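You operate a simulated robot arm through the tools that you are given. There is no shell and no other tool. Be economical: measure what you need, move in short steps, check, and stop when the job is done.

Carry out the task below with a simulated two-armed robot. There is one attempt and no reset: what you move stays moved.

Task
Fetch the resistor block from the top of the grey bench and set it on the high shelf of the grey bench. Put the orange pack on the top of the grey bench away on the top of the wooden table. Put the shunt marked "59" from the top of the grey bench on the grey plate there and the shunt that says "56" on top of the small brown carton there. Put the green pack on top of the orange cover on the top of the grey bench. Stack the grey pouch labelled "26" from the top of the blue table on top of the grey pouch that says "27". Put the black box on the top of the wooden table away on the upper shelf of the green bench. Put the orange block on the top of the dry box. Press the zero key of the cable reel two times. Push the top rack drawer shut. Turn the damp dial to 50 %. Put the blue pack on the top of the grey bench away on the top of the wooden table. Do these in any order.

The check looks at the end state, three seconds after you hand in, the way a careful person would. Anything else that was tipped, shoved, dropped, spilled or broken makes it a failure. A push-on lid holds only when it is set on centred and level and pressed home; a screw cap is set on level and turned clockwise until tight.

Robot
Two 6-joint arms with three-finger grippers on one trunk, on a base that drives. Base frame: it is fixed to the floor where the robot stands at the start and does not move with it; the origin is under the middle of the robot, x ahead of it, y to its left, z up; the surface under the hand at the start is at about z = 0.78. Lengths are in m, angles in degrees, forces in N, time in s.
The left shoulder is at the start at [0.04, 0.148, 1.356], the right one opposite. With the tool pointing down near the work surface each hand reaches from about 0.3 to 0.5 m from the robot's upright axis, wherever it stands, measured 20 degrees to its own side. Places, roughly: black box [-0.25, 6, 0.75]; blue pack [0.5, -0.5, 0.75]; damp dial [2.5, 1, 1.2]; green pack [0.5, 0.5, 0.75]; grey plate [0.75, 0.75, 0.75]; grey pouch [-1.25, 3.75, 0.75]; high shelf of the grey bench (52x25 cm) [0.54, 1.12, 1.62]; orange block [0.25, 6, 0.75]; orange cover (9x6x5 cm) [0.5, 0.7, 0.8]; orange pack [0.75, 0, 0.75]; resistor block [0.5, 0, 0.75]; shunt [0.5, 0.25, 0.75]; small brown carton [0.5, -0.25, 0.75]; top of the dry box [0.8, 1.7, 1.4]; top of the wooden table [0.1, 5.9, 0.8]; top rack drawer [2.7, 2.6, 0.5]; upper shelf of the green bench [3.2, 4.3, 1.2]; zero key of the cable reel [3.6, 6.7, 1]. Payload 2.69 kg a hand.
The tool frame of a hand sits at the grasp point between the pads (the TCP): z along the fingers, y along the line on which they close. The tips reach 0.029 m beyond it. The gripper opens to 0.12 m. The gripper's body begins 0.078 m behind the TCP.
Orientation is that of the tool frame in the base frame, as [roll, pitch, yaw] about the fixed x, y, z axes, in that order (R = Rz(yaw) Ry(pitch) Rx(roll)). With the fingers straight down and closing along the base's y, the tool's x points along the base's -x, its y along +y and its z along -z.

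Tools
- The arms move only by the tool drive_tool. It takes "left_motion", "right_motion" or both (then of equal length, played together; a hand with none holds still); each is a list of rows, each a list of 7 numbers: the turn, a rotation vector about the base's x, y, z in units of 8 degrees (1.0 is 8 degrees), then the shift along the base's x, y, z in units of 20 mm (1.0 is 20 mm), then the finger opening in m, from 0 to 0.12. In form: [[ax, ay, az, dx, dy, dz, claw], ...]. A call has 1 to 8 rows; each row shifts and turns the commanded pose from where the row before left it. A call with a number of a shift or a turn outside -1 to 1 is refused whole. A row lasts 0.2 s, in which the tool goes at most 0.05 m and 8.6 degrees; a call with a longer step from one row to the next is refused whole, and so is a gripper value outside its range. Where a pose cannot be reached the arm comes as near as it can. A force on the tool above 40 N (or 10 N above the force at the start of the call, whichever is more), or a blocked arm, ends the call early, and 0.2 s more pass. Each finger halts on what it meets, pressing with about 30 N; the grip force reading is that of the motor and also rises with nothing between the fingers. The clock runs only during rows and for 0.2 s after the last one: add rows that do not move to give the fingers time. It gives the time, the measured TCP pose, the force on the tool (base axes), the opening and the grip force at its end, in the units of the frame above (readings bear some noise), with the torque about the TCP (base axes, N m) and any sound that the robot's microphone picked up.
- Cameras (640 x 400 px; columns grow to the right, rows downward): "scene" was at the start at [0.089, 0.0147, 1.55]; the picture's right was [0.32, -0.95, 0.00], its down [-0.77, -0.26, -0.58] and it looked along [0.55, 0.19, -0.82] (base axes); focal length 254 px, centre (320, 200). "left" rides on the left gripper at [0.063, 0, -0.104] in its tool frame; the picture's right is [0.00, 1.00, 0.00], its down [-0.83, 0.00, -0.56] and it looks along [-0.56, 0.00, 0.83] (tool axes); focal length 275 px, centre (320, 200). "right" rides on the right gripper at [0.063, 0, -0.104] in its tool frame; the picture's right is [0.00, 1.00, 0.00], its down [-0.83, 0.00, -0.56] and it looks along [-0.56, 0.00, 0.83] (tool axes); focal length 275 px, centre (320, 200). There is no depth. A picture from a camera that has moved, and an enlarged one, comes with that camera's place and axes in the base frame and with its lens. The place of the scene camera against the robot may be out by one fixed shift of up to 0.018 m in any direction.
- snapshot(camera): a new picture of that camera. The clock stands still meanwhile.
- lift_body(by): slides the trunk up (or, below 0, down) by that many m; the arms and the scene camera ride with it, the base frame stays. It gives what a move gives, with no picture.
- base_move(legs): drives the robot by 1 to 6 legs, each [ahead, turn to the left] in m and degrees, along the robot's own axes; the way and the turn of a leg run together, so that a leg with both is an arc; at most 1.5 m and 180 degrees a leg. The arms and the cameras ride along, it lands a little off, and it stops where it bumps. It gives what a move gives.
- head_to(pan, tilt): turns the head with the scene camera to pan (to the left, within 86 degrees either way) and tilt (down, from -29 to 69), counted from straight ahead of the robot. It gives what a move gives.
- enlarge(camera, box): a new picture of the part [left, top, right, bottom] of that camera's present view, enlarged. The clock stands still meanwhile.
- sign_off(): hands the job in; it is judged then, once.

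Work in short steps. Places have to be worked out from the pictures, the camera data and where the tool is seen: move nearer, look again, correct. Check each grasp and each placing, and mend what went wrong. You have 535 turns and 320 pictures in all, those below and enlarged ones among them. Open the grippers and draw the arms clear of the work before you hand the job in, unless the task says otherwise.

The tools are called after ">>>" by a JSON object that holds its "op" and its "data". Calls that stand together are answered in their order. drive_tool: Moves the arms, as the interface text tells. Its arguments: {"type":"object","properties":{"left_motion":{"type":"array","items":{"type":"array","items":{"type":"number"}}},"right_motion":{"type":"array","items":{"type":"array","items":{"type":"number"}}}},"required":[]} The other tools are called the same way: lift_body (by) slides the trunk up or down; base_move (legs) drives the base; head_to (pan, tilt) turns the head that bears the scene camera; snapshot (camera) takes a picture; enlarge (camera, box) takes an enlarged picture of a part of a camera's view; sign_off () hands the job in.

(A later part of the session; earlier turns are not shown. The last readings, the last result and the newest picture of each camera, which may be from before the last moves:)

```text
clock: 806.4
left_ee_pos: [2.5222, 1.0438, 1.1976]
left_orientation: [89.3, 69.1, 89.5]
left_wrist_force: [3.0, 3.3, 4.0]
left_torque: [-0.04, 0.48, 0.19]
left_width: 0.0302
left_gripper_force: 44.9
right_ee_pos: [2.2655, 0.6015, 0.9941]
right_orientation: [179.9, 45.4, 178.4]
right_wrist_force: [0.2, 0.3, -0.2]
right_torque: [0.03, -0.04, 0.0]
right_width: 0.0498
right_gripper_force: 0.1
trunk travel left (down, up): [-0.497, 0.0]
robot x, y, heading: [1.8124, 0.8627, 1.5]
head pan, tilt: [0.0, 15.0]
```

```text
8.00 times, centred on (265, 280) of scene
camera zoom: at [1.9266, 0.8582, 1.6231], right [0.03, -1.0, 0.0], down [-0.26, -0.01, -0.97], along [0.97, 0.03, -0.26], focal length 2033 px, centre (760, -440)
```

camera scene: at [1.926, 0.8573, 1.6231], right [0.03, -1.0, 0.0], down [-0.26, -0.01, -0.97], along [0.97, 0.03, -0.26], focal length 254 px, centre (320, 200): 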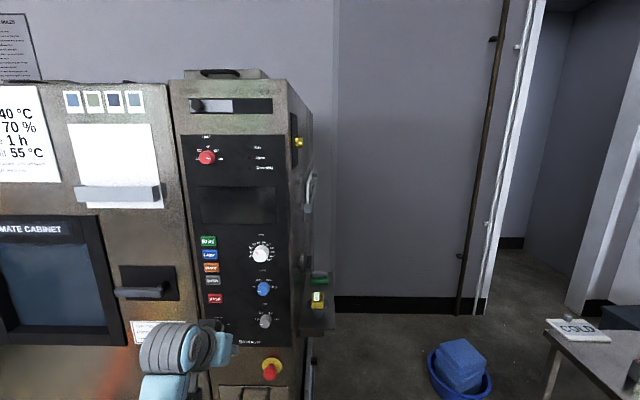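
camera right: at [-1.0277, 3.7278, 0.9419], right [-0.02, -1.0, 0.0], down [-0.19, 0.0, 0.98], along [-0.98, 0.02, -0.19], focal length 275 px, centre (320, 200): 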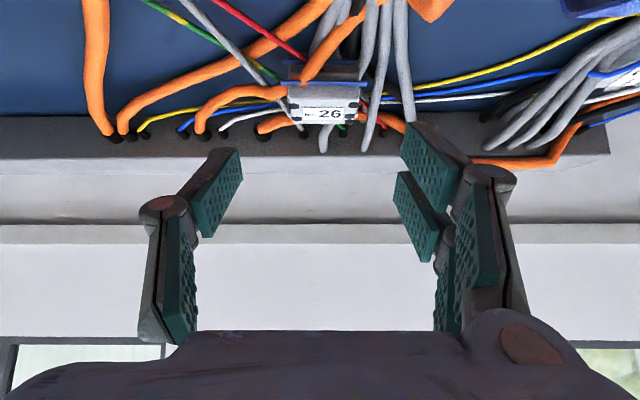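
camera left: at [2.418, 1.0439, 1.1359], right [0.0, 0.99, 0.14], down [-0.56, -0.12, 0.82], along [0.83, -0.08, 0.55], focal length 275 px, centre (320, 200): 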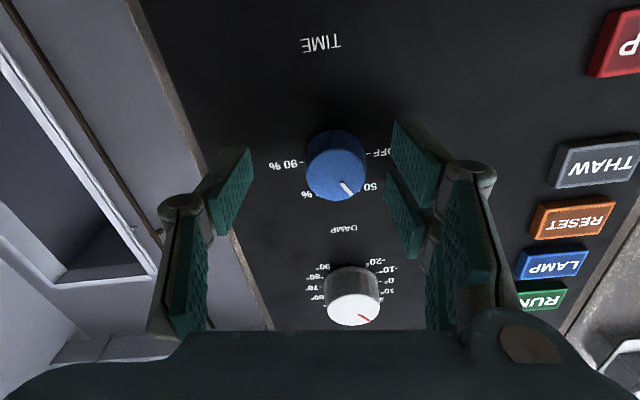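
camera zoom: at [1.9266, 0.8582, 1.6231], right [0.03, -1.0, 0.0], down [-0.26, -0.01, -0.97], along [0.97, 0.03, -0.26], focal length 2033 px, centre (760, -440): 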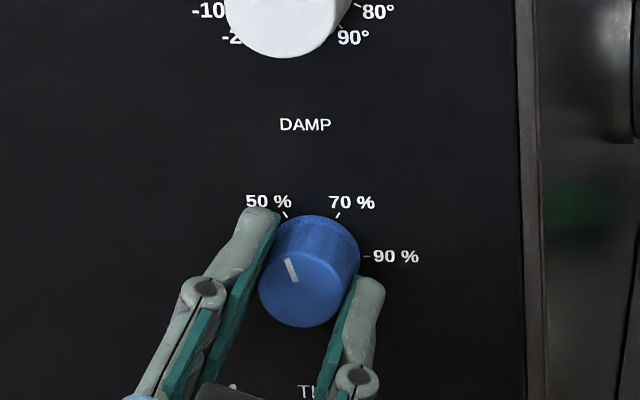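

Pointer ≈118° while held; it tended to settle back ~5° on release. Release and check.

>>> {"op": "drive_tool", "data": {"left_motion": [[0, 0, 0, 0, 0, 0, 0.06], [0, 0, 0, 0, 0, 0, 0.07], [0, 0, 0, 0, 0, 0, 0.07], [0, 0, 0, -1, 0, 0, 0.07], [0, 0, 0, -1, 0, 0, 0.07], [0, 0, 0, -1, 0, 0, 0.07], [0, 0, 0, -1, 0, -0.5, 0.07], [0, 0, 0, -1, 0, -0.5, 0.07]]}}

>>> {"op": "enlarge", "data": {"camera": "scene", "box": [241, 265, 289, 295]}}

```text
clock: 808.2
left_ee_pos: [2.4198, 1.0437, 1.1793]
left_orientation: [89.2, 69.1, 89.4]
left_wrist_force: [-0.4, 0.8, 1.0]
left_torque: [0.0, 0.01, 0.01]
left_width: 0.0698
left_gripper_force: 0.1
right_ee_pos: [2.2637, 0.6024, 0.9946]
right_orientation: [179.8, 45.4, 178.3]
right_wrist_force: [-1.4, -0.8, -0.5]
right_torque: [0.02, 0.0, 0.01]
right_width: 0.0502
right_gripper_force: 0.0
trunk travel left (down, up): [-0.497, 0.0]
robot x, y, heading: [1.81, 0.8605, 1.4]
head pan, tilt: [0.0, 15.0]
```

```text
13.33 times, centred on (265, 280) of scene
camera zoom: at [1.9249, 0.8573, 1.6232], right [0.03, -1.0, 0.0], down [-0.26, -0.01, -0.97], along [0.97, 0.03, -0.26], focal length 3389 px, centre (1053, -867)
```

zoom: 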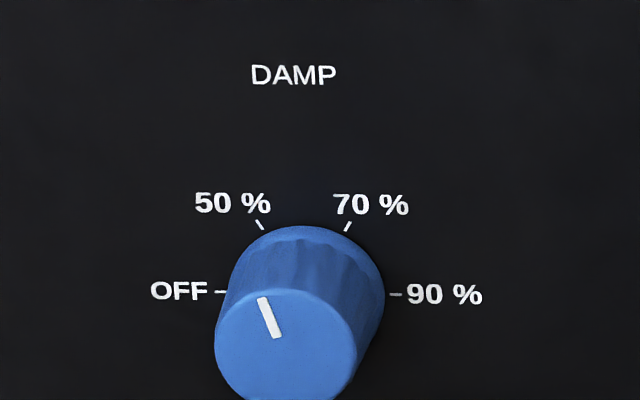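

Pointer is now ≈113–114°, about 8° past the 50 % tick (≈122°). Re-grip at the same roll and turn back ~8°.

>>> {"op": "drive_tool", "data": {"left_motion": [[0, 0, 0, 1, 0, 0.5, 0.07], [0, 0, 0, 1, 0, 0.45, 0.07], [0, 0, 0, 1, 0, 0, 0.07], [0, 0, 0, 1, 0, 0, 0.07], [0, 0, 0, 1, 0, 0, 0.07], [0, 0, 0, 0.1, 0, 0, 0.07]]}}

>>> {"op": "drive_tool", "data": {"left_motion": [[0, 0, 0, 0, 0, 0, 0.04], [0, 0, 0, 0, 0, 0, 0.02], [0, 0, 0, 0, 0, 0, 0.02], [0, 0, 0, 0, 0, 0, 0.02]]}}

>>> {"op": "enlarge", "data": {"camera": "scene", "box": [241, 265, 289, 295]}}

```text
clock: 809.6
left_ee_pos: [2.5249, 1.043, 1.1983]
left_orientation: [89.4, 69.2, 89.5]
left_wrist_force: [-0.1, -0.1, -0.3]
left_torque: [-0.01, -0.02, -0.02]
left_width: 0.07
left_gripper_force: 0.1
right_ee_pos: [2.2647, 0.6009, 0.9939]
right_orientation: [179.8, 45.3, 178.3]
right_wrist_force: [-0.4, 0.3, 0.1]
right_torque: [0.02, 0.0, 0.01]
right_width: 0.0498
right_gripper_force: 0.1
trunk travel left (down, up): [-0.497, 0.0]
robot x, y, heading: [1.8092, 0.8652, 1.4]
head pan, tilt: [0.0, 15.0]
```

```text
clock: 810.6
left_ee_pos: [2.5244, 1.0444, 1.199]
left_orientation: [89.1, 69.3, 89.4]
left_wrist_force: [2.3, 2.6, 2.5]
left_torque: [-0.03, 0.09, 0.1]
left_width: 0.0308
left_gripper_force: 44.6
right_ee_pos: [2.2653, 0.6016, 0.9937]
right_orientation: [179.9, 45.4, 178.2]
right_wrist_force: [0.2, 1.3, 0.0]
right_torque: [-0.01, -0.01, -0.02]
right_width: 0.05
right_gripper_force: 0.0
trunk travel left (down, up): [-0.497, 0.0]
robot x, y, heading: [1.8099, 0.8626, 1.4]
head pan, tilt: [0.0, 15.0]
```

```text
13.33 times, centred on (265, 280) of scene
camera zoom: at [1.9261, 0.8577, 1.6231], right [0.03, -1.0, 0.0], down [-0.26, -0.01, -0.97], along [0.97, 0.03, -0.26], focal length 3389 px, centre (1053, -867)
```

zoom: 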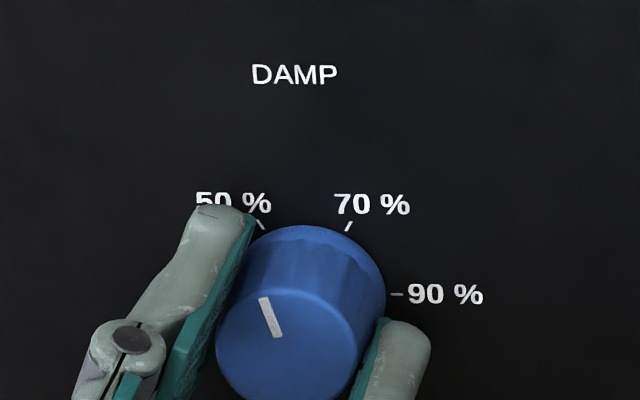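

Grip hasn't disturbed it. Roll back −8°.

>>> {"op": "drive_tool", "data": {"left_motion": [[-0.5, 0, 0, 0, 0, 0, 0.02], [-0.5, 0, 0, 0, 0, 0, 0.02], [0, 0, 0, 0, 0, 0, 0.02]]}}

>>> {"op": "enlarge", "data": {"camera": "scene", "box": [241, 265, 289, 295]}}

```text
clock: 811.4
left_ee_pos: [2.5252, 1.0429, 1.1992]
left_orientation: [88.7, 77.4, 89.1]
left_wrist_force: [5.8, 1.9, 4.6]
left_torque: [-0.05, -0.82, -0.05]
left_width: 0.0306
left_gripper_force: 45.2
right_ee_pos: [2.2653, 0.6004, 0.9937]
right_orientation: [179.9, 45.3, 178.3]
right_wrist_force: [-0.2, -0.8, 0.3]
right_torque: [-0.04, 0.01, 0.0]
right_width: 0.0499
right_gripper_force: 0.0
trunk travel left (down, up): [-0.497, 0.0]
robot x, y, heading: [1.8126, 0.8631, 1.4]
head pan, tilt: [0.0, 15.0]
```

```text
13.33 times, centred on (265, 280) of scene
camera zoom: at [1.9268, 0.8579, 1.6231], right [0.03, -1.0, 0.0], down [-0.26, -0.01, -0.97], along [0.97, 0.03, -0.26], focal length 3389 px, centre (1053, -867)
```

zoom: 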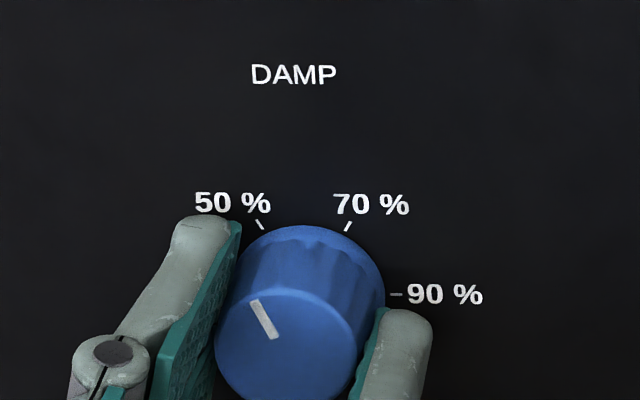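

Pointer ≈121°, matching the 50 % tick. Release and verify.

>>> {"op": "drive_tool", "data": {"left_motion": [[0, 0, 0, 0, 0, 0, 0.06], [0, 0, 0, 0, 0, 0, 0.07], [0, 0, 0, 0, 0, 0, 0.07], [0, 0, 0, -1, 0, 0, 0.07], [0, 0, 0, -1, 0, 0, 0.07], [0, 0, 0, -1, 0, 0, 0.07], [0, 0, 0, -1, 0, -0.5, 0.07], [0, 0, 0, -1, 0, -0.5, 0.07]]}}

>>> {"op": "enlarge", "data": {"camera": "scene", "box": [225, 240, 305, 290]}}

```text
clock: 813.2
left_ee_pos: [2.4223, 1.0441, 1.1786]
left_orientation: [88.8, 77.2, 89.0]
left_wrist_force: [0.0, 0.3, -1.3]
left_torque: [0.01, -0.01, 0.01]
left_width: 0.07
left_gripper_force: 0.1
right_ee_pos: [2.2634, 0.6011, 0.9942]
right_orientation: [179.8, 45.5, 178.4]
right_wrist_force: [0.5, 0.1, 0.2]
right_torque: [0.01, 0.01, -0.03]
right_width: 0.0498
right_gripper_force: 0.1
trunk travel left (down, up): [-0.497, 0.0]
robot x, y, heading: [1.8097, 0.8628, 1.8]
head pan, tilt: [0.0, 15.0]
```

```text
8.00 times, centred on (265, 265) of scene
camera zoom: at [1.9249, 0.8574, 1.6232], right [0.03, -1.0, 0.0], down [-0.26, -0.01, -0.97], along [0.97, 0.03, -0.26], focal length 2033 px, centre (760, -320)
```

zoom: 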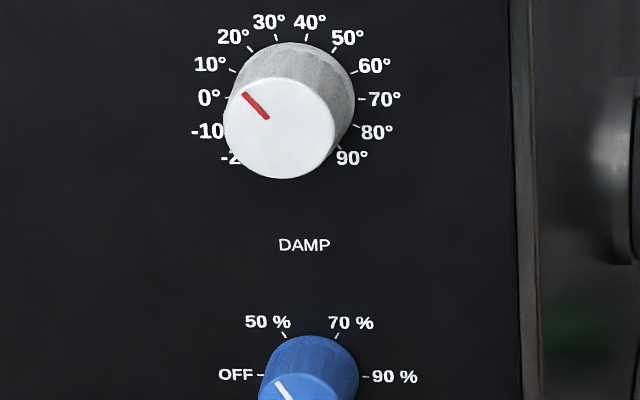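

>>> {"op": "enlarge", "data": {"camera": "scene", "box": [241, 265, 289, 295]}}

```text
13.33 times, centred on (265, 280) of scene
camera zoom: at [1.9249, 0.8574, 1.6232], right [0.03, -1.0, 0.0], down [-0.26, -0.01, -0.97], along [0.97, 0.03, -0.26], focal length 3389 px, centre (1053, -867)
```

zoom: 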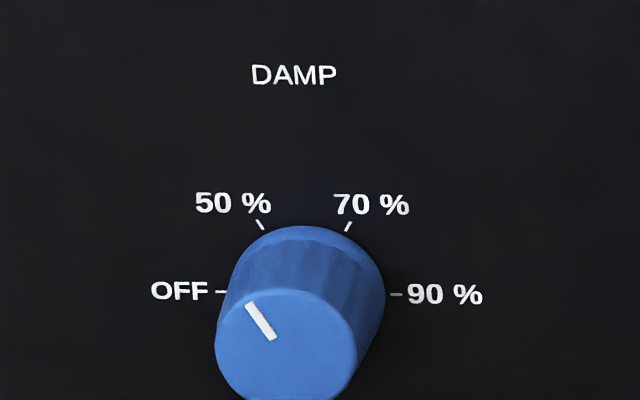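

The dial is at 50 % (pointer ≈124° vs tick ≈124°). Now look toward the rack drawer to the north.

>>> {"op": "drive_tool", "data": {"left_motion": [[0, 0, 0, -1, 0, 0, 0.02], [0, 0, 0, -1, 0, 0, 0.02], [0, 0, 0, -1, 0, 0, 0.02], [0, 0, 0, 0, 0, 0, 0.02]]}}

>>> {"op": "head_to", "data": {"pan": 65, "tilt": 35}}

>>> {"op": "snapshot", "data": {"camera": "scene"}}

```text
clock: 814.2
left_ee_pos: [2.3644, 1.0435, 1.1776]
left_orientation: [89.1, 77.2, 89.4]
left_wrist_force: [-0.3, 0.2, -0.1]
left_torque: [0.0, 0.02, 0.0]
left_width: 0.0201
left_gripper_force: 0.0
right_ee_pos: [2.2637, 0.6009, 0.9937]
right_orientation: [179.8, 45.4, 178.4]
right_wrist_force: [0.1, 0.0, 0.2]
right_torque: [-0.01, 0.01, 0.01]
right_width: 0.0502
right_gripper_force: 0.0
trunk travel left (down, up): [-0.497, 0.0]
robot x, y, heading: [1.8148, 0.8662, 1.3]
head pan, tilt: [0.0, 15.0]
```

```text
clock: 815.6
left_ee_pos: [2.3637, 1.044, 1.1791]
left_orientation: [89.0, 77.3, 89.2]
left_wrist_force: [0.0, -0.3, 0.8]
left_torque: [0.01, -0.01, -0.02]
left_width: 0.0201
left_gripper_force: 0.0
right_ee_pos: [2.2645, 0.6011, 0.9929]
right_orientation: [179.8, 45.4, 178.3]
right_wrist_force: [-0.3, 0.8, 0.3]
right_torque: [-0.01, 0.02, 0.0]
right_width: 0.0498
right_gripper_force: 0.2
trunk travel left (down, up): [-0.497, 0.0]
robot x, y, heading: [1.8141, 0.8647, 1.5]
head pan, tilt: [65.0, 35.0]
```

```text
79 pictures are left
camera scene: at [1.8679, 0.9355, 1.5911], right [0.92, -0.4, 0.0], down [-0.23, -0.53, -0.82], along [0.33, 0.75, -0.57], focal length 254 px, centre (320, 200)
```

scene: 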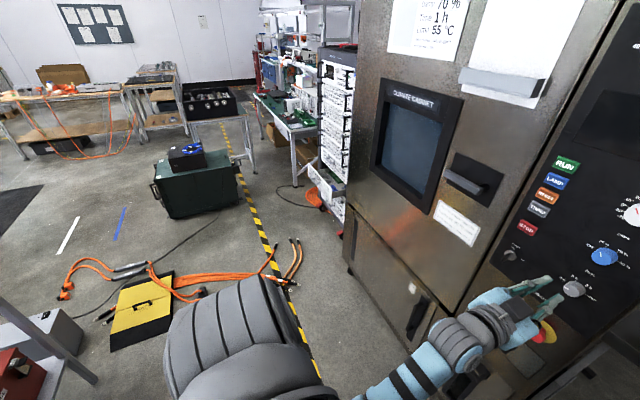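

Drive to the north-west of the chamber for a closer look at the rack drawer.

>>> {"op": "base_move", "data": {"legs": [[-0.15, 0], [0, 88], [0.85, 0], [0, -35], [0.2, 0]]}}

>>> {"op": "head_to", "data": {"pan": 0, "tilt": 35}}

>>> {"op": "snapshot", "data": {"camera": "scene"}}

```text
clock: 827.8
left_ee_pos: [1.9759, 2.4196, 1.1813]
left_orientation: [87.9, 77.2, 140.7]
left_wrist_force: [0.4, -0.3, 0.1]
left_torque: [0.0, 0.02, -0.01]
left_width: 0.0199
left_gripper_force: 0.0
right_ee_pos: [2.2648, 2.0703, 0.9953]
right_orientation: [179.7, 45.7, -129.4]
right_wrist_force: [0.1, -0.6, 0.0]
right_torque: [0.0, -0.01, 0.0]
right_width: 0.05
right_gripper_force: 0.1
trunk travel left (down, up): [-0.497, 0.0]
robot x, y, heading: [1.7793, 1.8756, 53.7]
head pan, tilt: [65.0, 35.0]
```

```text
clock: 829.1
left_ee_pos: [1.9771, 2.4227, 1.1777]
left_orientation: [88.9, 77.3, 141.4]
left_wrist_force: [0.1, 0.1, -0.8]
left_torque: [-0.01, -0.01, 0.03]
left_width: 0.0202
left_gripper_force: 0.0
right_ee_pos: [2.2667, 2.074, 0.9932]
right_orientation: [179.8, 45.4, -129.3]
right_wrist_force: [0.5, 0.3, -0.1]
right_torque: [0.02, -0.03, -0.02]
right_width: 0.0501
right_gripper_force: 0.1
trunk travel left (down, up): [-0.497, 0.0]
robot x, y, heading: [1.7842, 1.8758, 53.7]
head pan, tilt: [0.0, 35.0]
```

```text
78 pictures are left
camera scene: at [1.8467, 1.9538, 1.5911], right [0.81, -0.59, 0.0], down [-0.34, -0.46, -0.82], along [0.48, 0.66, -0.57], focal length 254 px, centre (320, 200)
```

scene: 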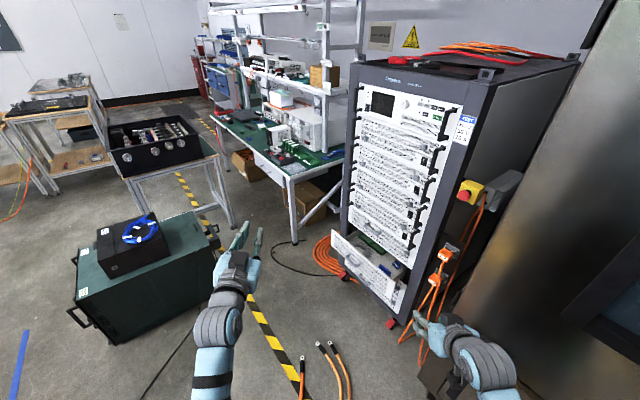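

>>> {"op": "enlarge", "data": {"camera": "scene", "box": [300, 190, 460, 340]}}

```text
2.67 times, centred on (380, 265) of scene
camera zoom: at [1.8467, 1.9538, 1.5911], right [0.81, -0.59, 0.0], down [-0.34, -0.46, -0.82], along [0.48, 0.66, -0.57], focal length 678 px, centre (160, 27)
```

zoom: 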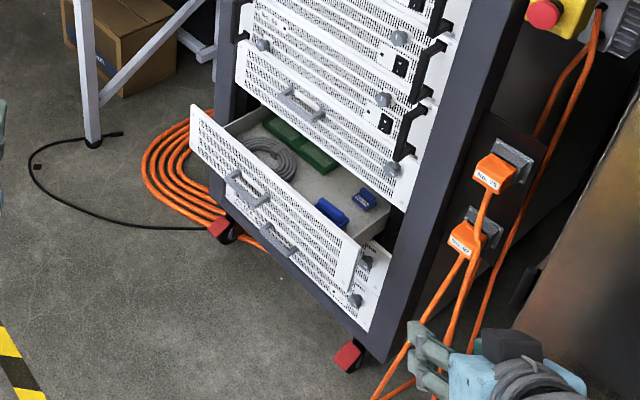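

The top drawer (front at x≈2.6, y 2.38–2.85, z≈0.5) sticks out ~0.1 m. I'll stand at ≈(2.08, 2.03) heading ~10° and push it with the left hand, trunk lowered. First tuck the right hand back.

>>> {"op": "drive_tool", "data": {"right_motion": [[0, 0, 0, -0.6, -0.8, 0, 0.02], [0, 0, 0, -0.6, -0.8, 0, 0.02], [0, 0, 0, -0.6, -0.8, 0, 0.02], [0, 0, 0, -0.6, -0.8, 0, 0.02], [0, 0, 0, -0.6, -0.8, 0, 0.02], [0, 0, 0, 0, 0, 0, 0.02]]}}

>>> {"op": "base_move", "data": {"legs": [[0, -26], [0.3, 0], [0, -17]]}}

>>> {"op": "head_to", "data": {"pan": 35, "tilt": 45}}

>>> {"op": "snapshot", "data": {"camera": "scene"}}

```text
clock: 830.5
left_ee_pos: [1.9772, 2.4238, 1.179]
left_orientation: [89.0, 77.2, 141.6]
left_wrist_force: [-0.3, -0.3, -0.1]
left_torque: [-0.03, -0.01, 0.03]
left_width: 0.0201
left_gripper_force: 0.0
right_ee_pos: [2.207, 1.9919, 0.9935]
right_orientation: [179.9, 45.4, -129.3]
right_wrist_force: [0.7, -0.7, -0.5]
right_torque: [-0.03, 0.02, -0.01]
right_width: 0.0201
right_gripper_force: 0.1
trunk travel left (down, up): [-0.497, 0.0]
robot x, y, heading: [1.7846, 1.878, 53.8]
head pan, tilt: [0.0, 35.0]
```

```text
clock: 834.9
left_ee_pos: [2.5684, 2.2797, 1.178]
left_orientation: [89.2, 77.2, 98.3]
left_wrist_force: [0.3, -0.8, 0.3]
left_torque: [0.03, 0.0, -0.01]
left_width: 0.0199
left_gripper_force: 0.0
right_ee_pos: [2.4408, 1.8122, 0.9942]
right_orientation: [179.9, 45.5, -172.8]
right_wrist_force: [-0.4, 0.4, -0.3]
right_torque: [-0.02, -0.02, 0.04]
right_width: 0.0201
right_gripper_force: 0.1
trunk travel left (down, up): [-0.497, 0.0]
robot x, y, heading: [2.0525, 2.0199, 10.5]
head pan, tilt: [0.0, 35.0]
```

```text
clock: 835.9
left_ee_pos: [2.5682, 2.2788, 1.1777]
left_orientation: [89.0, 77.1, 98.1]
left_wrist_force: [0.5, -0.4, 0.1]
left_torque: [0.01, 0.0, -0.02]
left_width: 0.0202
left_gripper_force: 0.1
right_ee_pos: [2.4396, 1.8109, 0.9947]
right_orientation: [179.8, 45.4, -172.8]
right_wrist_force: [0.8, -0.3, 0.8]
right_torque: [-0.01, 0.02, 0.04]
right_width: 0.0204
right_gripper_force: 0.1
trunk travel left (down, up): [-0.497, 0.0]
robot x, y, heading: [2.0496, 2.0145, 10.3]
head pan, tilt: [35.0, 45.0]
```

```text
76 pictures are left
camera scene: at [2.1277, 2.0684, 1.5763], right [0.71, -0.7, 0.0], down [-0.5, -0.5, -0.71], along [0.5, 0.5, -0.71], focal length 254 px, centre (320, 200)
```

scene: 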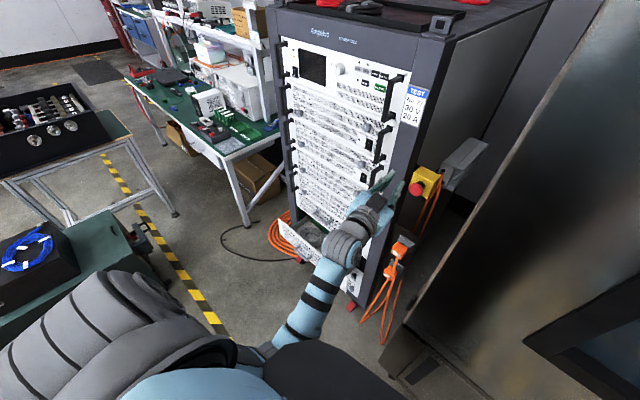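

The hand is close to the rack's emergency stop; pull it back before lowering, and look at the drawer.

>>> {"op": "drive_tool", "data": {"left_motion": [[0, 0, 0, -1, 0, 0, 0.0], [0, 0, 0, -1, 0, 0, 0.0], [0, 0, 0, -1, 0, 0, 0.0], [0, 0, 0, -1, 0, 0, 0.0], [0, 0, 0, -1, 0.5, 0, 0.0], [0, 0, 0, -1, 0.5, 0, 0.0]]}}

>>> {"op": "enlarge", "data": {"camera": "scene", "box": [240, 190, 400, 290]}}

```text
clock: 837.3
left_ee_pos: [2.4461, 2.2989, 1.1786]
left_orientation: [88.7, 77.3, 97.9]
left_wrist_force: [0.0, -0.2, -0.5]
left_torque: [0.01, -0.01, -0.03]
left_width: 0.0
left_gripper_force: 28.9
right_ee_pos: [2.4379, 1.8113, 0.9949]
right_orientation: [179.8, 45.5, -172.7]
right_wrist_force: [0.1, -0.1, -0.1]
right_torque: [-0.02, -0.01, -0.01]
right_width: 0.0202
right_gripper_force: 0.1
trunk travel left (down, up): [-0.497, 0.0]
robot x, y, heading: [2.0548, 2.0155, 10.6]
head pan, tilt: [35.0, 45.0]
```

```text
4.00 times, centred on (320, 240) of scene
camera zoom: at [2.1254, 2.0702, 1.5764], right [0.71, -0.7, 0.0], down [-0.49, -0.5, -0.71], along [0.5, 0.5, -0.71], focal length 1017 px, centre (320, 40)
```

zoom: 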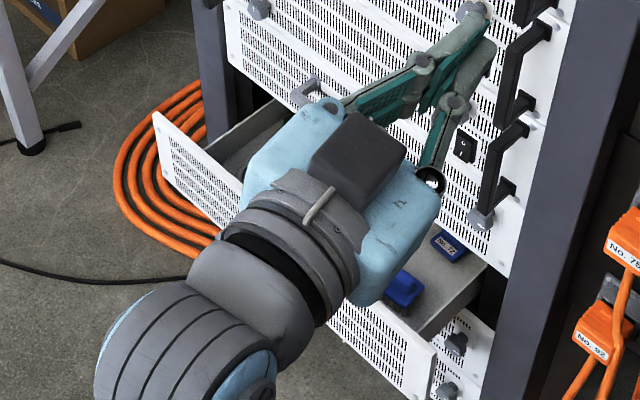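

Drawer front top edge at z≈0.50, x≈2.625, y 2.39–2.89. The right hand is better placed: turn to heading 60°, move in 0.12, then lower the trunk.

>>> {"op": "base_move", "data": {"legs": [[0, 50], [0.1, 0]]}}

>>> {"op": "drive_tool", "data": {"right_motion": [[0, 0, -0.8, -0.8, 0.5, 0, 0.0], [0, 0, -0.8, -0.8, 0.5, 0, 0.0], [0, 0, -0.8, -0.8, 0.5, 0, 0.0], [0, 0, -0.8, -0.8, 0.5, 0, 0.0], [0, 0, 0, 0, 0, 0, 0.0]]}}

>>> {"op": "lift_body", "data": {"by": -0.3}}

>>> {"op": "head_to", "data": {"pan": -15, "tilt": 45}}

>>> {"op": "snapshot", "data": {"camera": "scene"}}

```text
clock: 840.7
left_ee_pos: [2.1374, 2.5825, 1.18]
left_orientation: [87.3, 77.2, 146.4]
left_wrist_force: [0.2, -1.5, -0.4]
left_torque: [0.02, 0.0, -0.02]
left_width: 0.0
left_gripper_force: 29.1
right_ee_pos: [2.5043, 2.2623, 0.9976]
right_orientation: [179.8, 45.9, -122.9]
right_wrist_force: [-0.3, -0.5, 0.2]
right_torque: [0.02, -0.03, -0.03]
right_width: 0.0198
right_gripper_force: 0.1
trunk travel left (down, up): [-0.497, 0.0]
robot x, y, heading: [2.102, 2.1033, 60.2]
head pan, tilt: [35.0, 45.0]
```

```text
clock: 841.6
left_ee_pos: [2.1434, 2.5887, 1.177]
left_orientation: [89.5, 77.1, 148.5]
left_wrist_force: [0.8, 0.0, 0.3]
left_torque: [0.01, 0.0, 0.03]
left_width: 0.0
left_gripper_force: 27.8
right_ee_pos: [2.5172, 2.2699, 0.9994]
right_orientation: [-160.7, 48.6, -124.5]
right_wrist_force: [0.6, 0.0, 0.5]
right_torque: [0.02, -0.01, 0.04]
right_width: 0.0
right_gripper_force: 28.7
right hand out of reach, approached as far as the arm can: row 4
trunk travel left (down, up): [-0.497, 0.0]
robot x, y, heading: [2.0981, 2.1024, 60.2]
head pan, tilt: [35.0, 45.0]
stopped in row 4 (right hand): the arm was blocked; the commanded pose is now the measured one
```

```text
clock: 844.6
left_ee_pos: [2.1393, 2.5883, 0.8788]
left_orientation: [89.0, 77.2, 148.1]
left_wrist_force: [-0.3, -0.6, 0.1]
left_torque: [-0.02, 0.03, 0.02]
left_width: 0.0
left_gripper_force: 28.6
right_ee_pos: [2.5125, 2.2702, 0.7011]
right_orientation: [-160.8, 48.8, -124.4]
right_wrist_force: [0.6, -0.4, -0.3]
right_torque: [-0.01, -0.03, 0.03]
right_width: 0.0002
right_gripper_force: 29.1
trunk travel left (down, up): [-0.197, 0.3]
robot x, y, heading: [2.101, 2.0989, 60.7]
head pan, tilt: [35.0, 45.0]
```

```text
clock: 845.8
left_ee_pos: [2.1391, 2.5883, 0.8783]
left_orientation: [89.0, 77.2, 148.1]
left_wrist_force: [0.3, 0.6, -0.2]
left_torque: [0.0, -0.01, -0.01]
left_width: 0.0
left_gripper_force: 28.4
right_ee_pos: [2.5128, 2.27, 0.7015]
right_orientation: [-160.9, 48.7, -124.5]
right_wrist_force: [0.1, 0.7, 0.5]
right_torque: [-0.01, 0.0, 0.01]
right_width: 0.0
right_gripper_force: 28.3
trunk travel left (down, up): [-0.197, 0.3]
robot x, y, heading: [2.0986, 2.102, 60.3]
head pan, tilt: [-15.0, 45.0]
```

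```text
74 pictures are left
camera scene: at [2.1666, 2.1683, 1.2775], right [0.71, -0.7, 0.0], down [-0.5, -0.5, -0.71], along [0.5, 0.5, -0.71], focal length 254 px, centre (320, 200)
```

scene: 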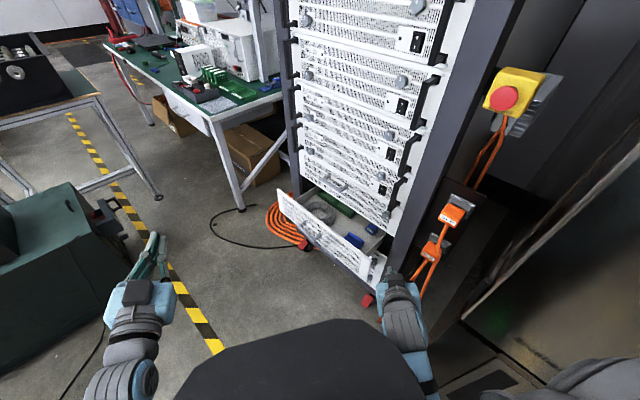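

View is clear now. Lower the trunk 0.19 more, then move the closed right hand in front of the drawer panel.

>>> {"op": "lift_body", "data": {"by": -0.19}}

>>> {"op": "drive_tool", "data": {"right_motion": [[0, 0, 0, 0, 1, -0.5, 0.0], [0, 0, 0, 0, 1, -0.5, 0.0], [0, 0, 0, 0, 1, -0.5, 0.0], [0, 0, 0, 0, 1, -0.5, 0.0], [0, 0, 0, 0, 1, -0.5, 0.0], [0, 0, 0, 0, 1, 0, 0.0], [0, 0, 0, 0, 1, 0, 0.0], [0, 0, 0, 0, 1, 0, 0.0]]}}

>>> {"op": "snapshot", "data": {"camera": "scene"}}

```text
clock: 848.0
left_ee_pos: [2.1397, 2.5877, 0.7976]
left_orientation: [88.8, 77.3, 147.9]
left_wrist_force: [-0.5, 1.1, 0.2]
left_torque: [-0.03, -0.01, 0.0]
left_width: 0.0
left_gripper_force: 28.9
right_ee_pos: [2.5133, 2.2636, 0.6245]
right_orientation: [-160.5, 49.2, -124.2]
right_wrist_force: [0.1, -0.3, 0.3]
right_torque: [-0.02, 0.0, 0.01]
right_width: 0.0001
right_gripper_force: 28.1
trunk travel left (down, up): [-0.096, 0.401]
robot x, y, heading: [2.0962, 2.1031, 60.3]
head pan, tilt: [-15.0, 45.0]
stopped: the arm was blocked; the commanded pose is now the measured one
```

```text
clock: 848.8
left_ee_pos: [2.1403, 2.5884, 0.7964]
left_orientation: [89.1, 77.2, 148.1]
left_wrist_force: [0.5, 0.0, 0.5]
left_torque: [0.0, -0.02, 0.01]
left_width: 0.0001
left_gripper_force: 28.8
right_ee_pos: [2.528, 2.2634, 0.6367]
right_orientation: [-151.3, 52.8, -117.6]
right_wrist_force: [-0.5, 0.6, 0.7]
right_torque: [-0.01, -0.02, 0.0]
right_width: 0.0
right_gripper_force: 28.7
trunk travel left (down, up): [-0.096, 0.401]
robot x, y, heading: [2.0999, 2.1029, 60.3]
head pan, tilt: [-15.0, 45.0]
stopped in row 3 (right hand): the arm was blocked; the commanded pose is now the measured one
```

```text
73 pictures are left
camera scene: at [2.1666, 2.1681, 1.1954], right [0.71, -0.7, 0.0], down [-0.5, -0.5, -0.71], along [0.5, 0.5, -0.71], focal length 254 px, centre (320, 200)
```

scene: 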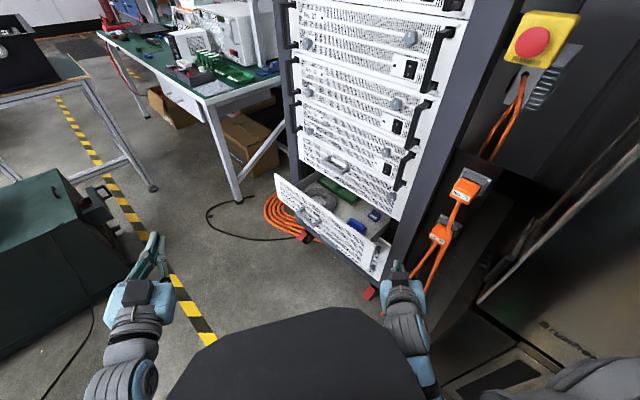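

The right elbow is cramped against the body. Rotate the base +20° so the drawer lies more to the right side.

>>> {"op": "base_move", "data": {"legs": [[0, 22]]}}

>>> {"op": "drive_tool", "data": {"right_motion": [[0, 0, 0, 0.5, 0.3, -0.5, 0.0], [0, 0, 0, 0.5, 0.3, -0.7, 0.0], [0, 0, 0, 0.5, 0.3, -0.7, 0.0], [0, 0, 0, 0, 0, -0.7, 0.0], [0, 0, 0, 0, 0, -0.7, 0.0]]}}

>>> {"op": "head_to", "data": {"pan": -40, "tilt": 45}}

>>> {"op": "snapshot", "data": {"camera": "scene"}}

```text
clock: 850.4
left_ee_pos: [1.9561, 2.5681, 0.796]
left_orientation: [88.9, 77.2, 169.9]
left_wrist_force: [0.0, 0.9, 0.2]
left_torque: [0.0, -0.02, -0.03]
left_width: 0.0
left_gripper_force: 28.9
right_ee_pos: [2.4375, 2.4092, 0.632]
right_orientation: [-151.0, 52.1, -95.3]
right_wrist_force: [0.0, -0.6, -0.6]
right_torque: [0.01, 0.0, 0.03]
right_width: 0.0002
right_gripper_force: 28.2
trunk travel left (down, up): [-0.096, 0.401]
robot x, y, heading: [2.0981, 2.1008, 82.3]
head pan, tilt: [-15.0, 45.0]
```

```text
clock: 851.2
left_ee_pos: [1.9565, 2.5696, 0.7954]
left_orientation: [89.1, 77.2, 170.0]
left_wrist_force: [-0.3, -1.1, -0.1]
left_torque: [0.02, -0.04, 0.01]
left_width: 0.0001
left_gripper_force: 28.8
right_ee_pos: [2.4342, 2.4161, 0.6368]
right_orientation: [-166.1, 58.6, -111.1]
right_wrist_force: [-0.8, 0.3, -0.2]
right_torque: [-0.01, 0.03, -0.01]
right_width: 0.0
right_gripper_force: 29.1
trunk travel left (down, up): [-0.096, 0.401]
robot x, y, heading: [2.0992, 2.0994, 82.1]
head pan, tilt: [-15.0, 45.0]
stopped in row 4 (right hand): the arm was blocked; the commanded pose is now the measured one
```

```text
clock: 852.1
left_ee_pos: [1.9552, 2.5679, 0.7942]
left_orientation: [89.0, 77.2, 170.0]
left_wrist_force: [-0.4, 0.1, 0.0]
left_torque: [-0.01, 0.0, 0.01]
left_width: 0.0
left_gripper_force: 28.4
right_ee_pos: [2.4339, 2.4132, 0.633]
right_orientation: [-165.3, 58.1, -110.3]
right_wrist_force: [-0.1, -0.7, 0.2]
right_torque: [0.02, -0.03, 0.02]
right_width: 0.0001
right_gripper_force: 28.9
trunk travel left (down, up): [-0.096, 0.401]
robot x, y, heading: [2.1003, 2.1023, 82.0]
head pan, tilt: [-40.0, 45.0]
```

```text
72 pictures are left
camera scene: at [2.1624, 2.1674, 1.1928], right [0.67, -0.74, 0.0], down [-0.52, -0.48, -0.71], along [0.52, 0.48, -0.71], focal length 254 px, centre (320, 200)
```

scene: 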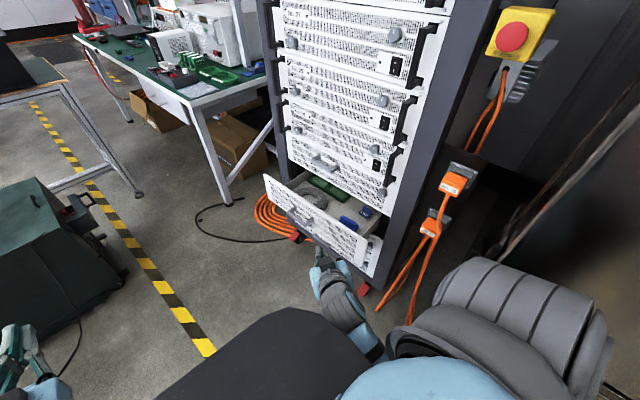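

The elbow needs a more extended arm. I'll turn to heading 45°, back off 0.2, extend the right hand forward low, and then push the drawer by driving.

>>> {"op": "base_move", "data": {"legs": [[0, -37], [-0.2, 0]]}}

>>> {"op": "drive_tool", "data": {"right_motion": [[0, 0, 0, 0.7, 0.7, 0, 0.0], [0, 0, 0, 0.7, 0.7, 0, 0.0], [0, 0, 0, 0.7, 0.7, 0, 0.0], [0, 0, 0, 0.7, 0.7, 0, 0.0], [0, 0, 0, 0.7, 0.7, -0.3, 0.0], [0, 0, 0, 0.4, 0.9, -0.5, 0.0], [0, 0, 0, 0, 0.9, -0.5, 0.0], [0, 0, 0, 0, 0.9, -0.5, 0.0]]}}

```text
clock: 855.4
left_ee_pos: [2.1249, 2.418, 0.7923]
left_orientation: [88.9, 77.3, 132.8]
left_wrist_force: [-0.3, -0.4, -0.4]
left_torque: [-0.02, 0.06, 0.04]
left_width: 0.0002
left_gripper_force: 28.3
right_ee_pos: [2.4075, 2.0001, 0.625]
right_orientation: [-164.4, 57.1, -146.3]
right_wrist_force: [-0.3, -0.1, -0.1]
right_torque: [-0.01, -0.02, 0.01]
right_width: 0.0
right_gripper_force: 28.0
trunk travel left (down, up): [-0.096, 0.401]
robot x, y, heading: [1.9637, 1.9563, 45.5]
head pan, tilt: [-40.0, 45.0]
```

```text
clock: 856.2
left_ee_pos: [2.1255, 2.4179, 0.7941]
left_orientation: [89.2, 77.3, 133.0]
left_wrist_force: [-0.7, 0.1, -0.4]
left_torque: [0.0, -0.01, 0.0]
left_width: 0.0001
left_gripper_force: 28.9
right_ee_pos: [2.4011, 1.9921, 0.6102]
right_orientation: [-164.0, 52.7, -146.8]
right_wrist_force: [-0.6, 0.8, -0.6]
right_torque: [0.03, 0.03, -0.01]
right_width: 0.0003
right_gripper_force: 28.6
trunk travel left (down, up): [-0.096, 0.401]
robot x, y, heading: [1.9583, 1.9606, 45.0]
head pan, tilt: [-40.0, 45.0]
stopped in row 3 (right hand): the arm was blocked; the commanded pose is now the measured one
```

Unjam the elbow: move the hand up and to its own side.

>>> {"op": "drive_tool", "data": {"right_motion": [[0, 0, 0, 0.5, -0.6, 0.8, 0.0], [0, 0, 0, 0.5, -0.6, 0.8, 0.0], [0, 0, 0, 0.5, -0.6, 0.8, 0.0], [0, 0, 0, 0.5, -0.6, 0.8, 0.0], [0, 0, 0, 0.5, -0.6, 0.8, 0.0], [0, 0, 0, 0.5, -0.6, 0.8, 0.0]]}}

```text
clock: 856.8
left_ee_pos: [2.1253, 2.418, 0.7916]
left_orientation: [89.2, 77.4, 133.1]
left_wrist_force: [0.0, -0.5, -0.1]
left_torque: [-0.02, -0.02, 0.01]
left_width: 0.0
left_gripper_force: 28.2
right_ee_pos: [2.3744, 1.9842, 0.608]
right_orientation: [-178.2, 46.3, -162.5]
right_wrist_force: [-0.6, -0.4, -0.1]
right_torque: [-0.01, -0.04, 0.03]
right_width: 0.0
right_gripper_force: 28.3
trunk travel left (down, up): [-0.096, 0.401]
robot x, y, heading: [1.9532, 1.9596, 45.2]
head pan, tilt: [-40.0, 45.0]
stopped in row 3 (right hand): the arm was blocked; the commanded pose is now the measured one
```

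>>> {"op": "head_to", "data": {"pan": -40, "tilt": 66}}

>>> {"op": "snapshot", "data": {"camera": "scene"}}

```text
clock: 857.7
left_ee_pos: [2.1246, 2.4177, 0.7881]
left_orientation: [89.2, 77.4, 133.1]
left_wrist_force: [0.4, 0.0, -0.5]
left_torque: [-0.02, 0.01, -0.02]
left_width: 0.0
left_gripper_force: 28.7
right_ee_pos: [2.3707, 1.9829, 0.5999]
right_orientation: [-177.8, 45.4, -162.3]
right_wrist_force: [0.1, -0.4, 0.1]
right_torque: [0.0, 0.01, 0.0]
right_width: 0.0
right_gripper_force: 28.5
trunk travel left (down, up): [-0.096, 0.401]
robot x, y, heading: [1.9573, 1.9599, 45.3]
head pan, tilt: [-40.0, 66.0]
```

```text
71 pictures are left
camera scene: at [2.0317, 1.9703, 1.1615], right [0.09, -1.0, 0.0], down [-0.91, -0.08, -0.41], along [0.41, 0.04, -0.91], focal length 254 px, centre (320, 200)
```

scene: 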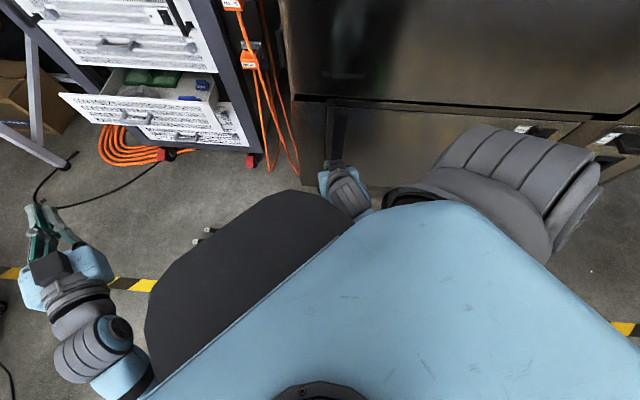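

The chamber (up to y≈2.13) cramps the right arm here. Turn left, go north over the thin floor cables carefully, and face the rack squarely so the free left hand can push.

>>> {"op": "base_move", "data": {"legs": [[0, 45], [0.25, 0]]}}

>>> {"op": "base_move", "data": {"legs": [[0.22, 0], [0, -90]]}}

>>> {"op": "head_to", "data": {"pan": 10, "tilt": 50}}

>>> {"op": "snapshot", "data": {"camera": "scene"}}

```text
clock: 861.5
left_ee_pos: [1.7625, 2.655, 0.7869]
left_orientation: [89.2, 77.3, 177.4]
left_wrist_force: [0.2, 1.3, 0.4]
left_torque: [0.03, 0.0, -0.02]
left_width: 0.0
left_gripper_force: 28.5
right_ee_pos: [2.2418, 2.4985, 0.5903]
right_orientation: [-176.7, 43.7, -117.5]
right_wrist_force: [-1.0, 0.1, -0.3]
right_torque: [0.02, -0.02, -0.01]
right_width: 0.0
right_gripper_force: 28.3
trunk travel left (down, up): [-0.096, 0.401]
robot x, y, heading: [1.9624, 2.2082, 89.2]
head pan, tilt: [-40.0, 66.0]
```

```text
clock: 867.0
left_ee_pos: [2.4125, 2.622, 0.784]
left_orientation: [89.2, 77.3, 86.8]
left_wrist_force: [0.1, 0.5, 0.2]
left_torque: [0.01, 0.02, -0.02]
left_width: 0.0002
left_gripper_force: 28.9
right_ee_pos: [2.2393, 2.1436, 0.5815]
right_orientation: [-176.0, 42.1, 152.7]
right_wrist_force: [0.3, -0.1, -0.8]
right_torque: [0.02, -0.04, 0.0]
right_width: 0.0
right_gripper_force: 28.6
trunk travel left (down, up): [-0.096, 0.401]
robot x, y, heading: [1.9655, 2.4254, -1.1]
head pan, tilt: [-40.0, 66.0]
```

```text
clock: 868.2
left_ee_pos: [2.4125, 2.6218, 0.7831]
left_orientation: [89.3, 77.4, 86.8]
left_wrist_force: [-0.5, 0.0, -0.3]
left_torque: [-0.02, 0.02, -0.02]
left_width: 0.0
left_gripper_force: 29.1
right_ee_pos: [2.2372, 2.1426, 0.5811]
right_orientation: [-175.8, 42.1, 152.5]
right_wrist_force: [-0.1, -1.7, -0.2]
right_torque: [0.01, -0.01, 0.03]
right_width: 0.0001
right_gripper_force: 28.8
trunk travel left (down, up): [-0.096, 0.401]
robot x, y, heading: [1.9639, 2.4279, -1.1]
head pan, tilt: [10.0, 50.0]
```

```text
70 pictures are left
camera scene: at [2.0612, 2.4279, 1.1751], right [0.15, -0.99, 0.0], down [-0.76, -0.12, -0.64], along [0.63, 0.1, -0.77], focal length 254 px, centre (320, 200)
```

scene: 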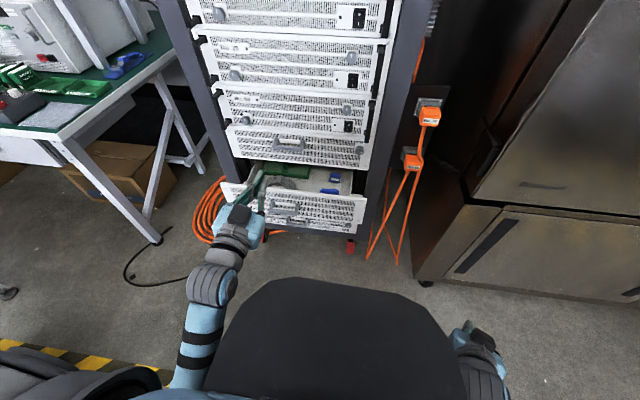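

The base passes freely over the cables; the drawer is now straight ahead. Tilt the left hand to ~55° and lower it to z≈0.45.

>>> {"op": "drive_tool", "data": {"left_motion": [[0, 0.9, 0, 0, -0.2, -1, 0.0], [0, 0.9, 0, 0, -0.2, -1, 0.0], [0, 0.9, 0, 0, -0.2, -1, 0.0], [0, 0.9, 0, 0, -0.2, -1, 0.0], [0, 0.8, 0, 0, 0, -1, 0.0], [0, 0, 0, 0, 0, -1, 0.0], [0, 0, 0, 0, 0, -1, 0.0], [0, 0, 0, 0, 0, -1, 0.0]]}}

>>> {"op": "drive_tool", "data": {"left_motion": [[0, 0, 0, 0, 0, -1, 0.0], [0, 0, 0, 0, 0, -1, 0.0], [0, 0, 0, 0, 0, -1, 0.0], [0, 0, 0, 0, 0, -1, 0.0], [0, 0, 0, 0, 0, -1, 0.0], [0, 0, 0, 0, 0, -1, 0.0], [0, 0, 0, 0, 0, -1, 0.0], [0, 0, 0, 0, 0, -0.5, 0.0]]}}

>>> {"op": "snapshot", "data": {"camera": "scene"}}

```text
clock: 870.0
left_ee_pos: [2.4172, 2.6248, 0.6274]
left_orientation: [158.7, 52.8, 153.0]
left_wrist_force: [0.2, 0.3, 0.5]
left_torque: [0.02, -0.02, -0.01]
left_width: 0.0002
left_gripper_force: 28.3
right_ee_pos: [2.2337, 2.1429, 0.5789]
right_orientation: [-175.6, 41.7, 152.8]
right_wrist_force: [-0.1, -0.1, -0.4]
right_torque: [-0.02, 0.03, 0.03]
right_width: 0.0001
right_gripper_force: 28.8
trunk travel left (down, up): [-0.096, 0.401]
robot x, y, heading: [1.9677, 2.4222, -1.2]
head pan, tilt: [10.0, 50.0]
```

```text
clock: 871.8
left_ee_pos: [2.407, 2.6193, 0.4677]
left_orientation: [162.6, 52.4, 156.4]
left_wrist_force: [0.5, 0.1, 0.0]
left_torque: [0.02, 0.0, -0.03]
left_width: 0.0
left_gripper_force: 29.3
right_ee_pos: [2.23, 2.143, 0.5769]
right_orientation: [-175.3, 41.4, 152.9]
right_wrist_force: [-0.1, -0.3, 0.3]
right_torque: [-0.01, 0.02, 0.02]
right_width: 0.0
right_gripper_force: 28.3
trunk travel left (down, up): [-0.096, 0.401]
robot x, y, heading: [1.9657, 2.4264, -1.3]
head pan, tilt: [10.0, 50.0]
```

```text
69 pictures are left
camera scene: at [2.061, 2.4281, 1.1742], right [0.15, -0.99, 0.0], down [-0.76, -0.12, -0.64], along [0.64, 0.1, -0.77], focal length 254 px, centre (320, 200)
```

scene: 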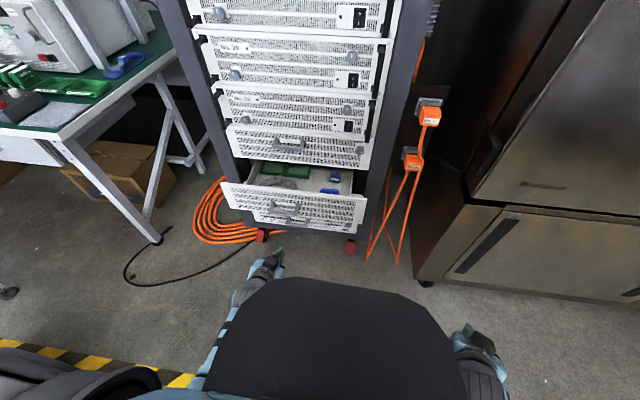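

Shift the fist to y≈2.52 (beside the handle), then drive forward to push.

>>> {"op": "drive_tool", "data": {"left_motion": [[0, 0, 0, 0, -1, 0, 0.0], [0, 0, 0, 0, -1, 0, 0.0], [0, 0, 0, 0, -1, 0, 0.0], [0, 0, 0, 0, -1, 0, 0.0], [0, 0, 0, 0, -0.8, -0.3, 0.0], [0, 0, 0, 0, 0, 0, 0.0]]}}

>>> {"op": "base_move", "data": {"legs": [[0.17, 0]]}}

>>> {"op": "snapshot", "data": {"camera": "scene"}}

```text
clock: 872.5
left_ee_pos: [2.408, 2.6362, 0.4621]
left_orientation: [151.5, 48.5, 146.9]
left_wrist_force: [1.0, -0.5, 0.1]
left_torque: [-0.01, 0.01, 0.01]
left_width: 0.0
left_gripper_force: 28.6
right_ee_pos: [2.2302, 2.143, 0.5792]
right_orientation: [-175.5, 41.9, 152.7]
right_wrist_force: [-0.6, -0.4, 0.4]
right_torque: [0.03, -0.03, 0.0]
right_width: 0.0002
right_gripper_force: 28.4
trunk travel left (down, up): [-0.096, 0.401]
robot x, y, heading: [1.9636, 2.4226, -1.1]
head pan, tilt: [10.0, 50.0]
stopped in row 3 (left hand): the arm was blocked; the commanded pose is now the measured one
```

```text
clock: 874.0
left_ee_pos: [2.5789, 2.6309, 0.461]
left_orientation: [151.6, 48.6, 147.0]
left_wrist_force: [-0.1, 1.0, -0.2]
left_torque: [-0.04, -0.02, 0.0]
left_width: 0.0001
left_gripper_force: 28.3
right_ee_pos: [2.3999, 2.1407, 0.5758]
right_orientation: [-175.2, 41.3, 152.8]
right_wrist_force: [0.0, 0.8, 0.0]
right_torque: [0.03, 0.03, -0.03]
right_width: 0.0
right_gripper_force: 28.9
trunk travel left (down, up): [-0.096, 0.401]
robot x, y, heading: [2.1354, 2.42, -1.3]
head pan, tilt: [10.0, 50.0]
```

```text
68 pictures are left
camera scene: at [2.2331, 2.4244, 1.1726], right [0.15, -0.99, 0.0], down [-0.76, -0.12, -0.64], along [0.63, 0.1, -0.77], focal length 254 px, centre (320, 200)
```

scene: 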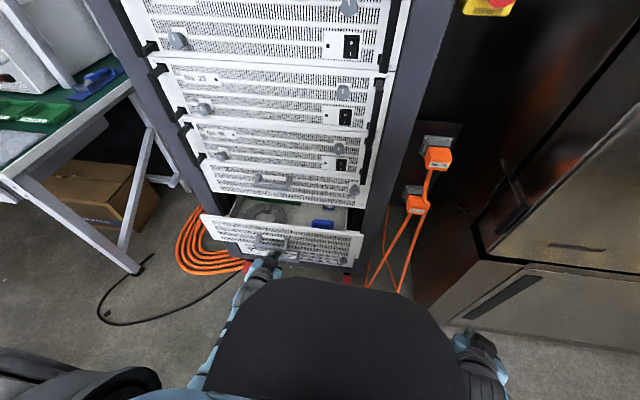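

The fist is just before the drawer front/handle. Continue driving gently.

>>> {"op": "base_move", "data": {"legs": [[0.06, 0]]}}

>>> {"op": "enlarge", "data": {"camera": "scene", "box": [180, 170, 388, 300]}}

```text
clock: 875.0
left_ee_pos: [2.6394, 2.6298, 0.4587]
left_orientation: [151.5, 48.6, 147.0]
left_wrist_force: [-0.4, -0.3, -0.7]
left_torque: [-0.02, 0.0, -0.01]
left_width: 0.0
left_gripper_force: 28.8
right_ee_pos: [2.4574, 2.1369, 0.5764]
right_orientation: [-175.3, 41.3, 152.7]
right_wrist_force: [0.1, 0.3, -0.3]
right_torque: [-0.01, 0.01, 0.02]
right_width: 0.0
right_gripper_force: 28.6
trunk travel left (down, up): [-0.096, 0.401]
robot x, y, heading: [2.1949, 2.4224, -1.0]
head pan, tilt: [10.0, 50.0]
```

```text
3.08 times, centred on (284, 235) of scene
camera zoom: at [2.2937, 2.4233, 1.1716], right [0.15, -0.99, 0.0], down [-0.76, -0.12, -0.64], along [0.63, 0.1, -0.77], focal length 782 px, centre (431, 92)
```

zoom: 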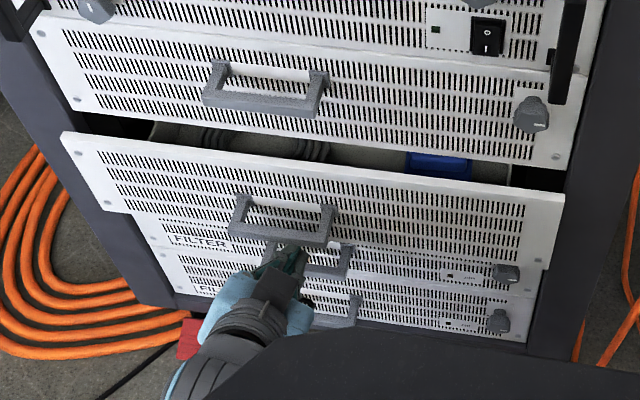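

The fist seems to be below the open drawer's front. Back off 0.06, raise 6 cm, and try again.

>>> {"op": "base_move", "data": {"legs": [[-0.07, 0]]}}

>>> {"op": "drive_tool", "data": {"left_motion": [[0, 0, 0, 0, 0, 1, 0.0], [0, 0, 0, 0, 0, 1, 0.0], [0, 0, 0, 0, 0.3, 1, 0.0], [0, 0, 0, 0, 0.3, 0.5, 0.0], [0, 0, 0, 0, 0, 0, 0.0]]}}

>>> {"op": "enlarge", "data": {"camera": "scene", "box": [180, 170, 388, 300]}}

```text
clock: 876.0
left_ee_pos: [2.5699, 2.6308, 0.4593]
left_orientation: [151.5, 48.7, 146.8]
left_wrist_force: [-0.9, -0.8, -0.1]
left_torque: [-0.01, 0.01, -0.01]
left_width: 0.0003
left_gripper_force: 28.5
right_ee_pos: [2.3837, 2.1395, 0.5765]
right_orientation: [-175.4, 41.4, 152.6]
right_wrist_force: [-0.3, 0.3, -0.7]
right_torque: [-0.01, -0.03, -0.01]
right_width: 0.0
right_gripper_force: 28.8
trunk travel left (down, up): [-0.096, 0.401]
robot x, y, heading: [2.1272, 2.4264, -1.3]
head pan, tilt: [10.0, 50.0]
```

```text
clock: 877.2
left_ee_pos: [2.5691, 2.6427, 0.528]
left_orientation: [151.5, 48.6, 146.9]
left_wrist_force: [-0.4, 0.9, 0.1]
left_torque: [-0.02, 0.01, 0.01]
left_width: 0.0
left_gripper_force: 28.5
right_ee_pos: [2.382, 2.1387, 0.5766]
right_orientation: [-175.2, 41.2, 152.6]
right_wrist_force: [0.2, -0.6, 0.2]
right_torque: [0.01, 0.02, -0.03]
right_width: 0.0002
right_gripper_force: 28.2
trunk travel left (down, up): [-0.096, 0.401]
robot x, y, heading: [2.128, 2.4185, -1.2]
head pan, tilt: [10.0, 50.0]
```

```text
3.08 times, centred on (284, 235) of scene
camera zoom: at [2.2227, 2.4246, 1.1699], right [0.15, -0.99, 0.0], down [-0.76, -0.12, -0.64], along [0.64, 0.1, -0.77], focal length 782 px, centre (431, 92)
```

zoom: 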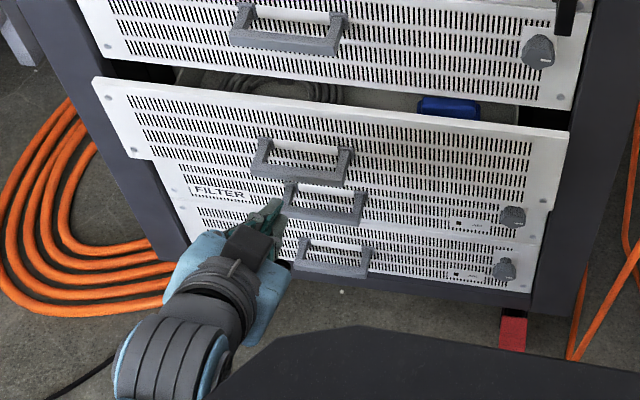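

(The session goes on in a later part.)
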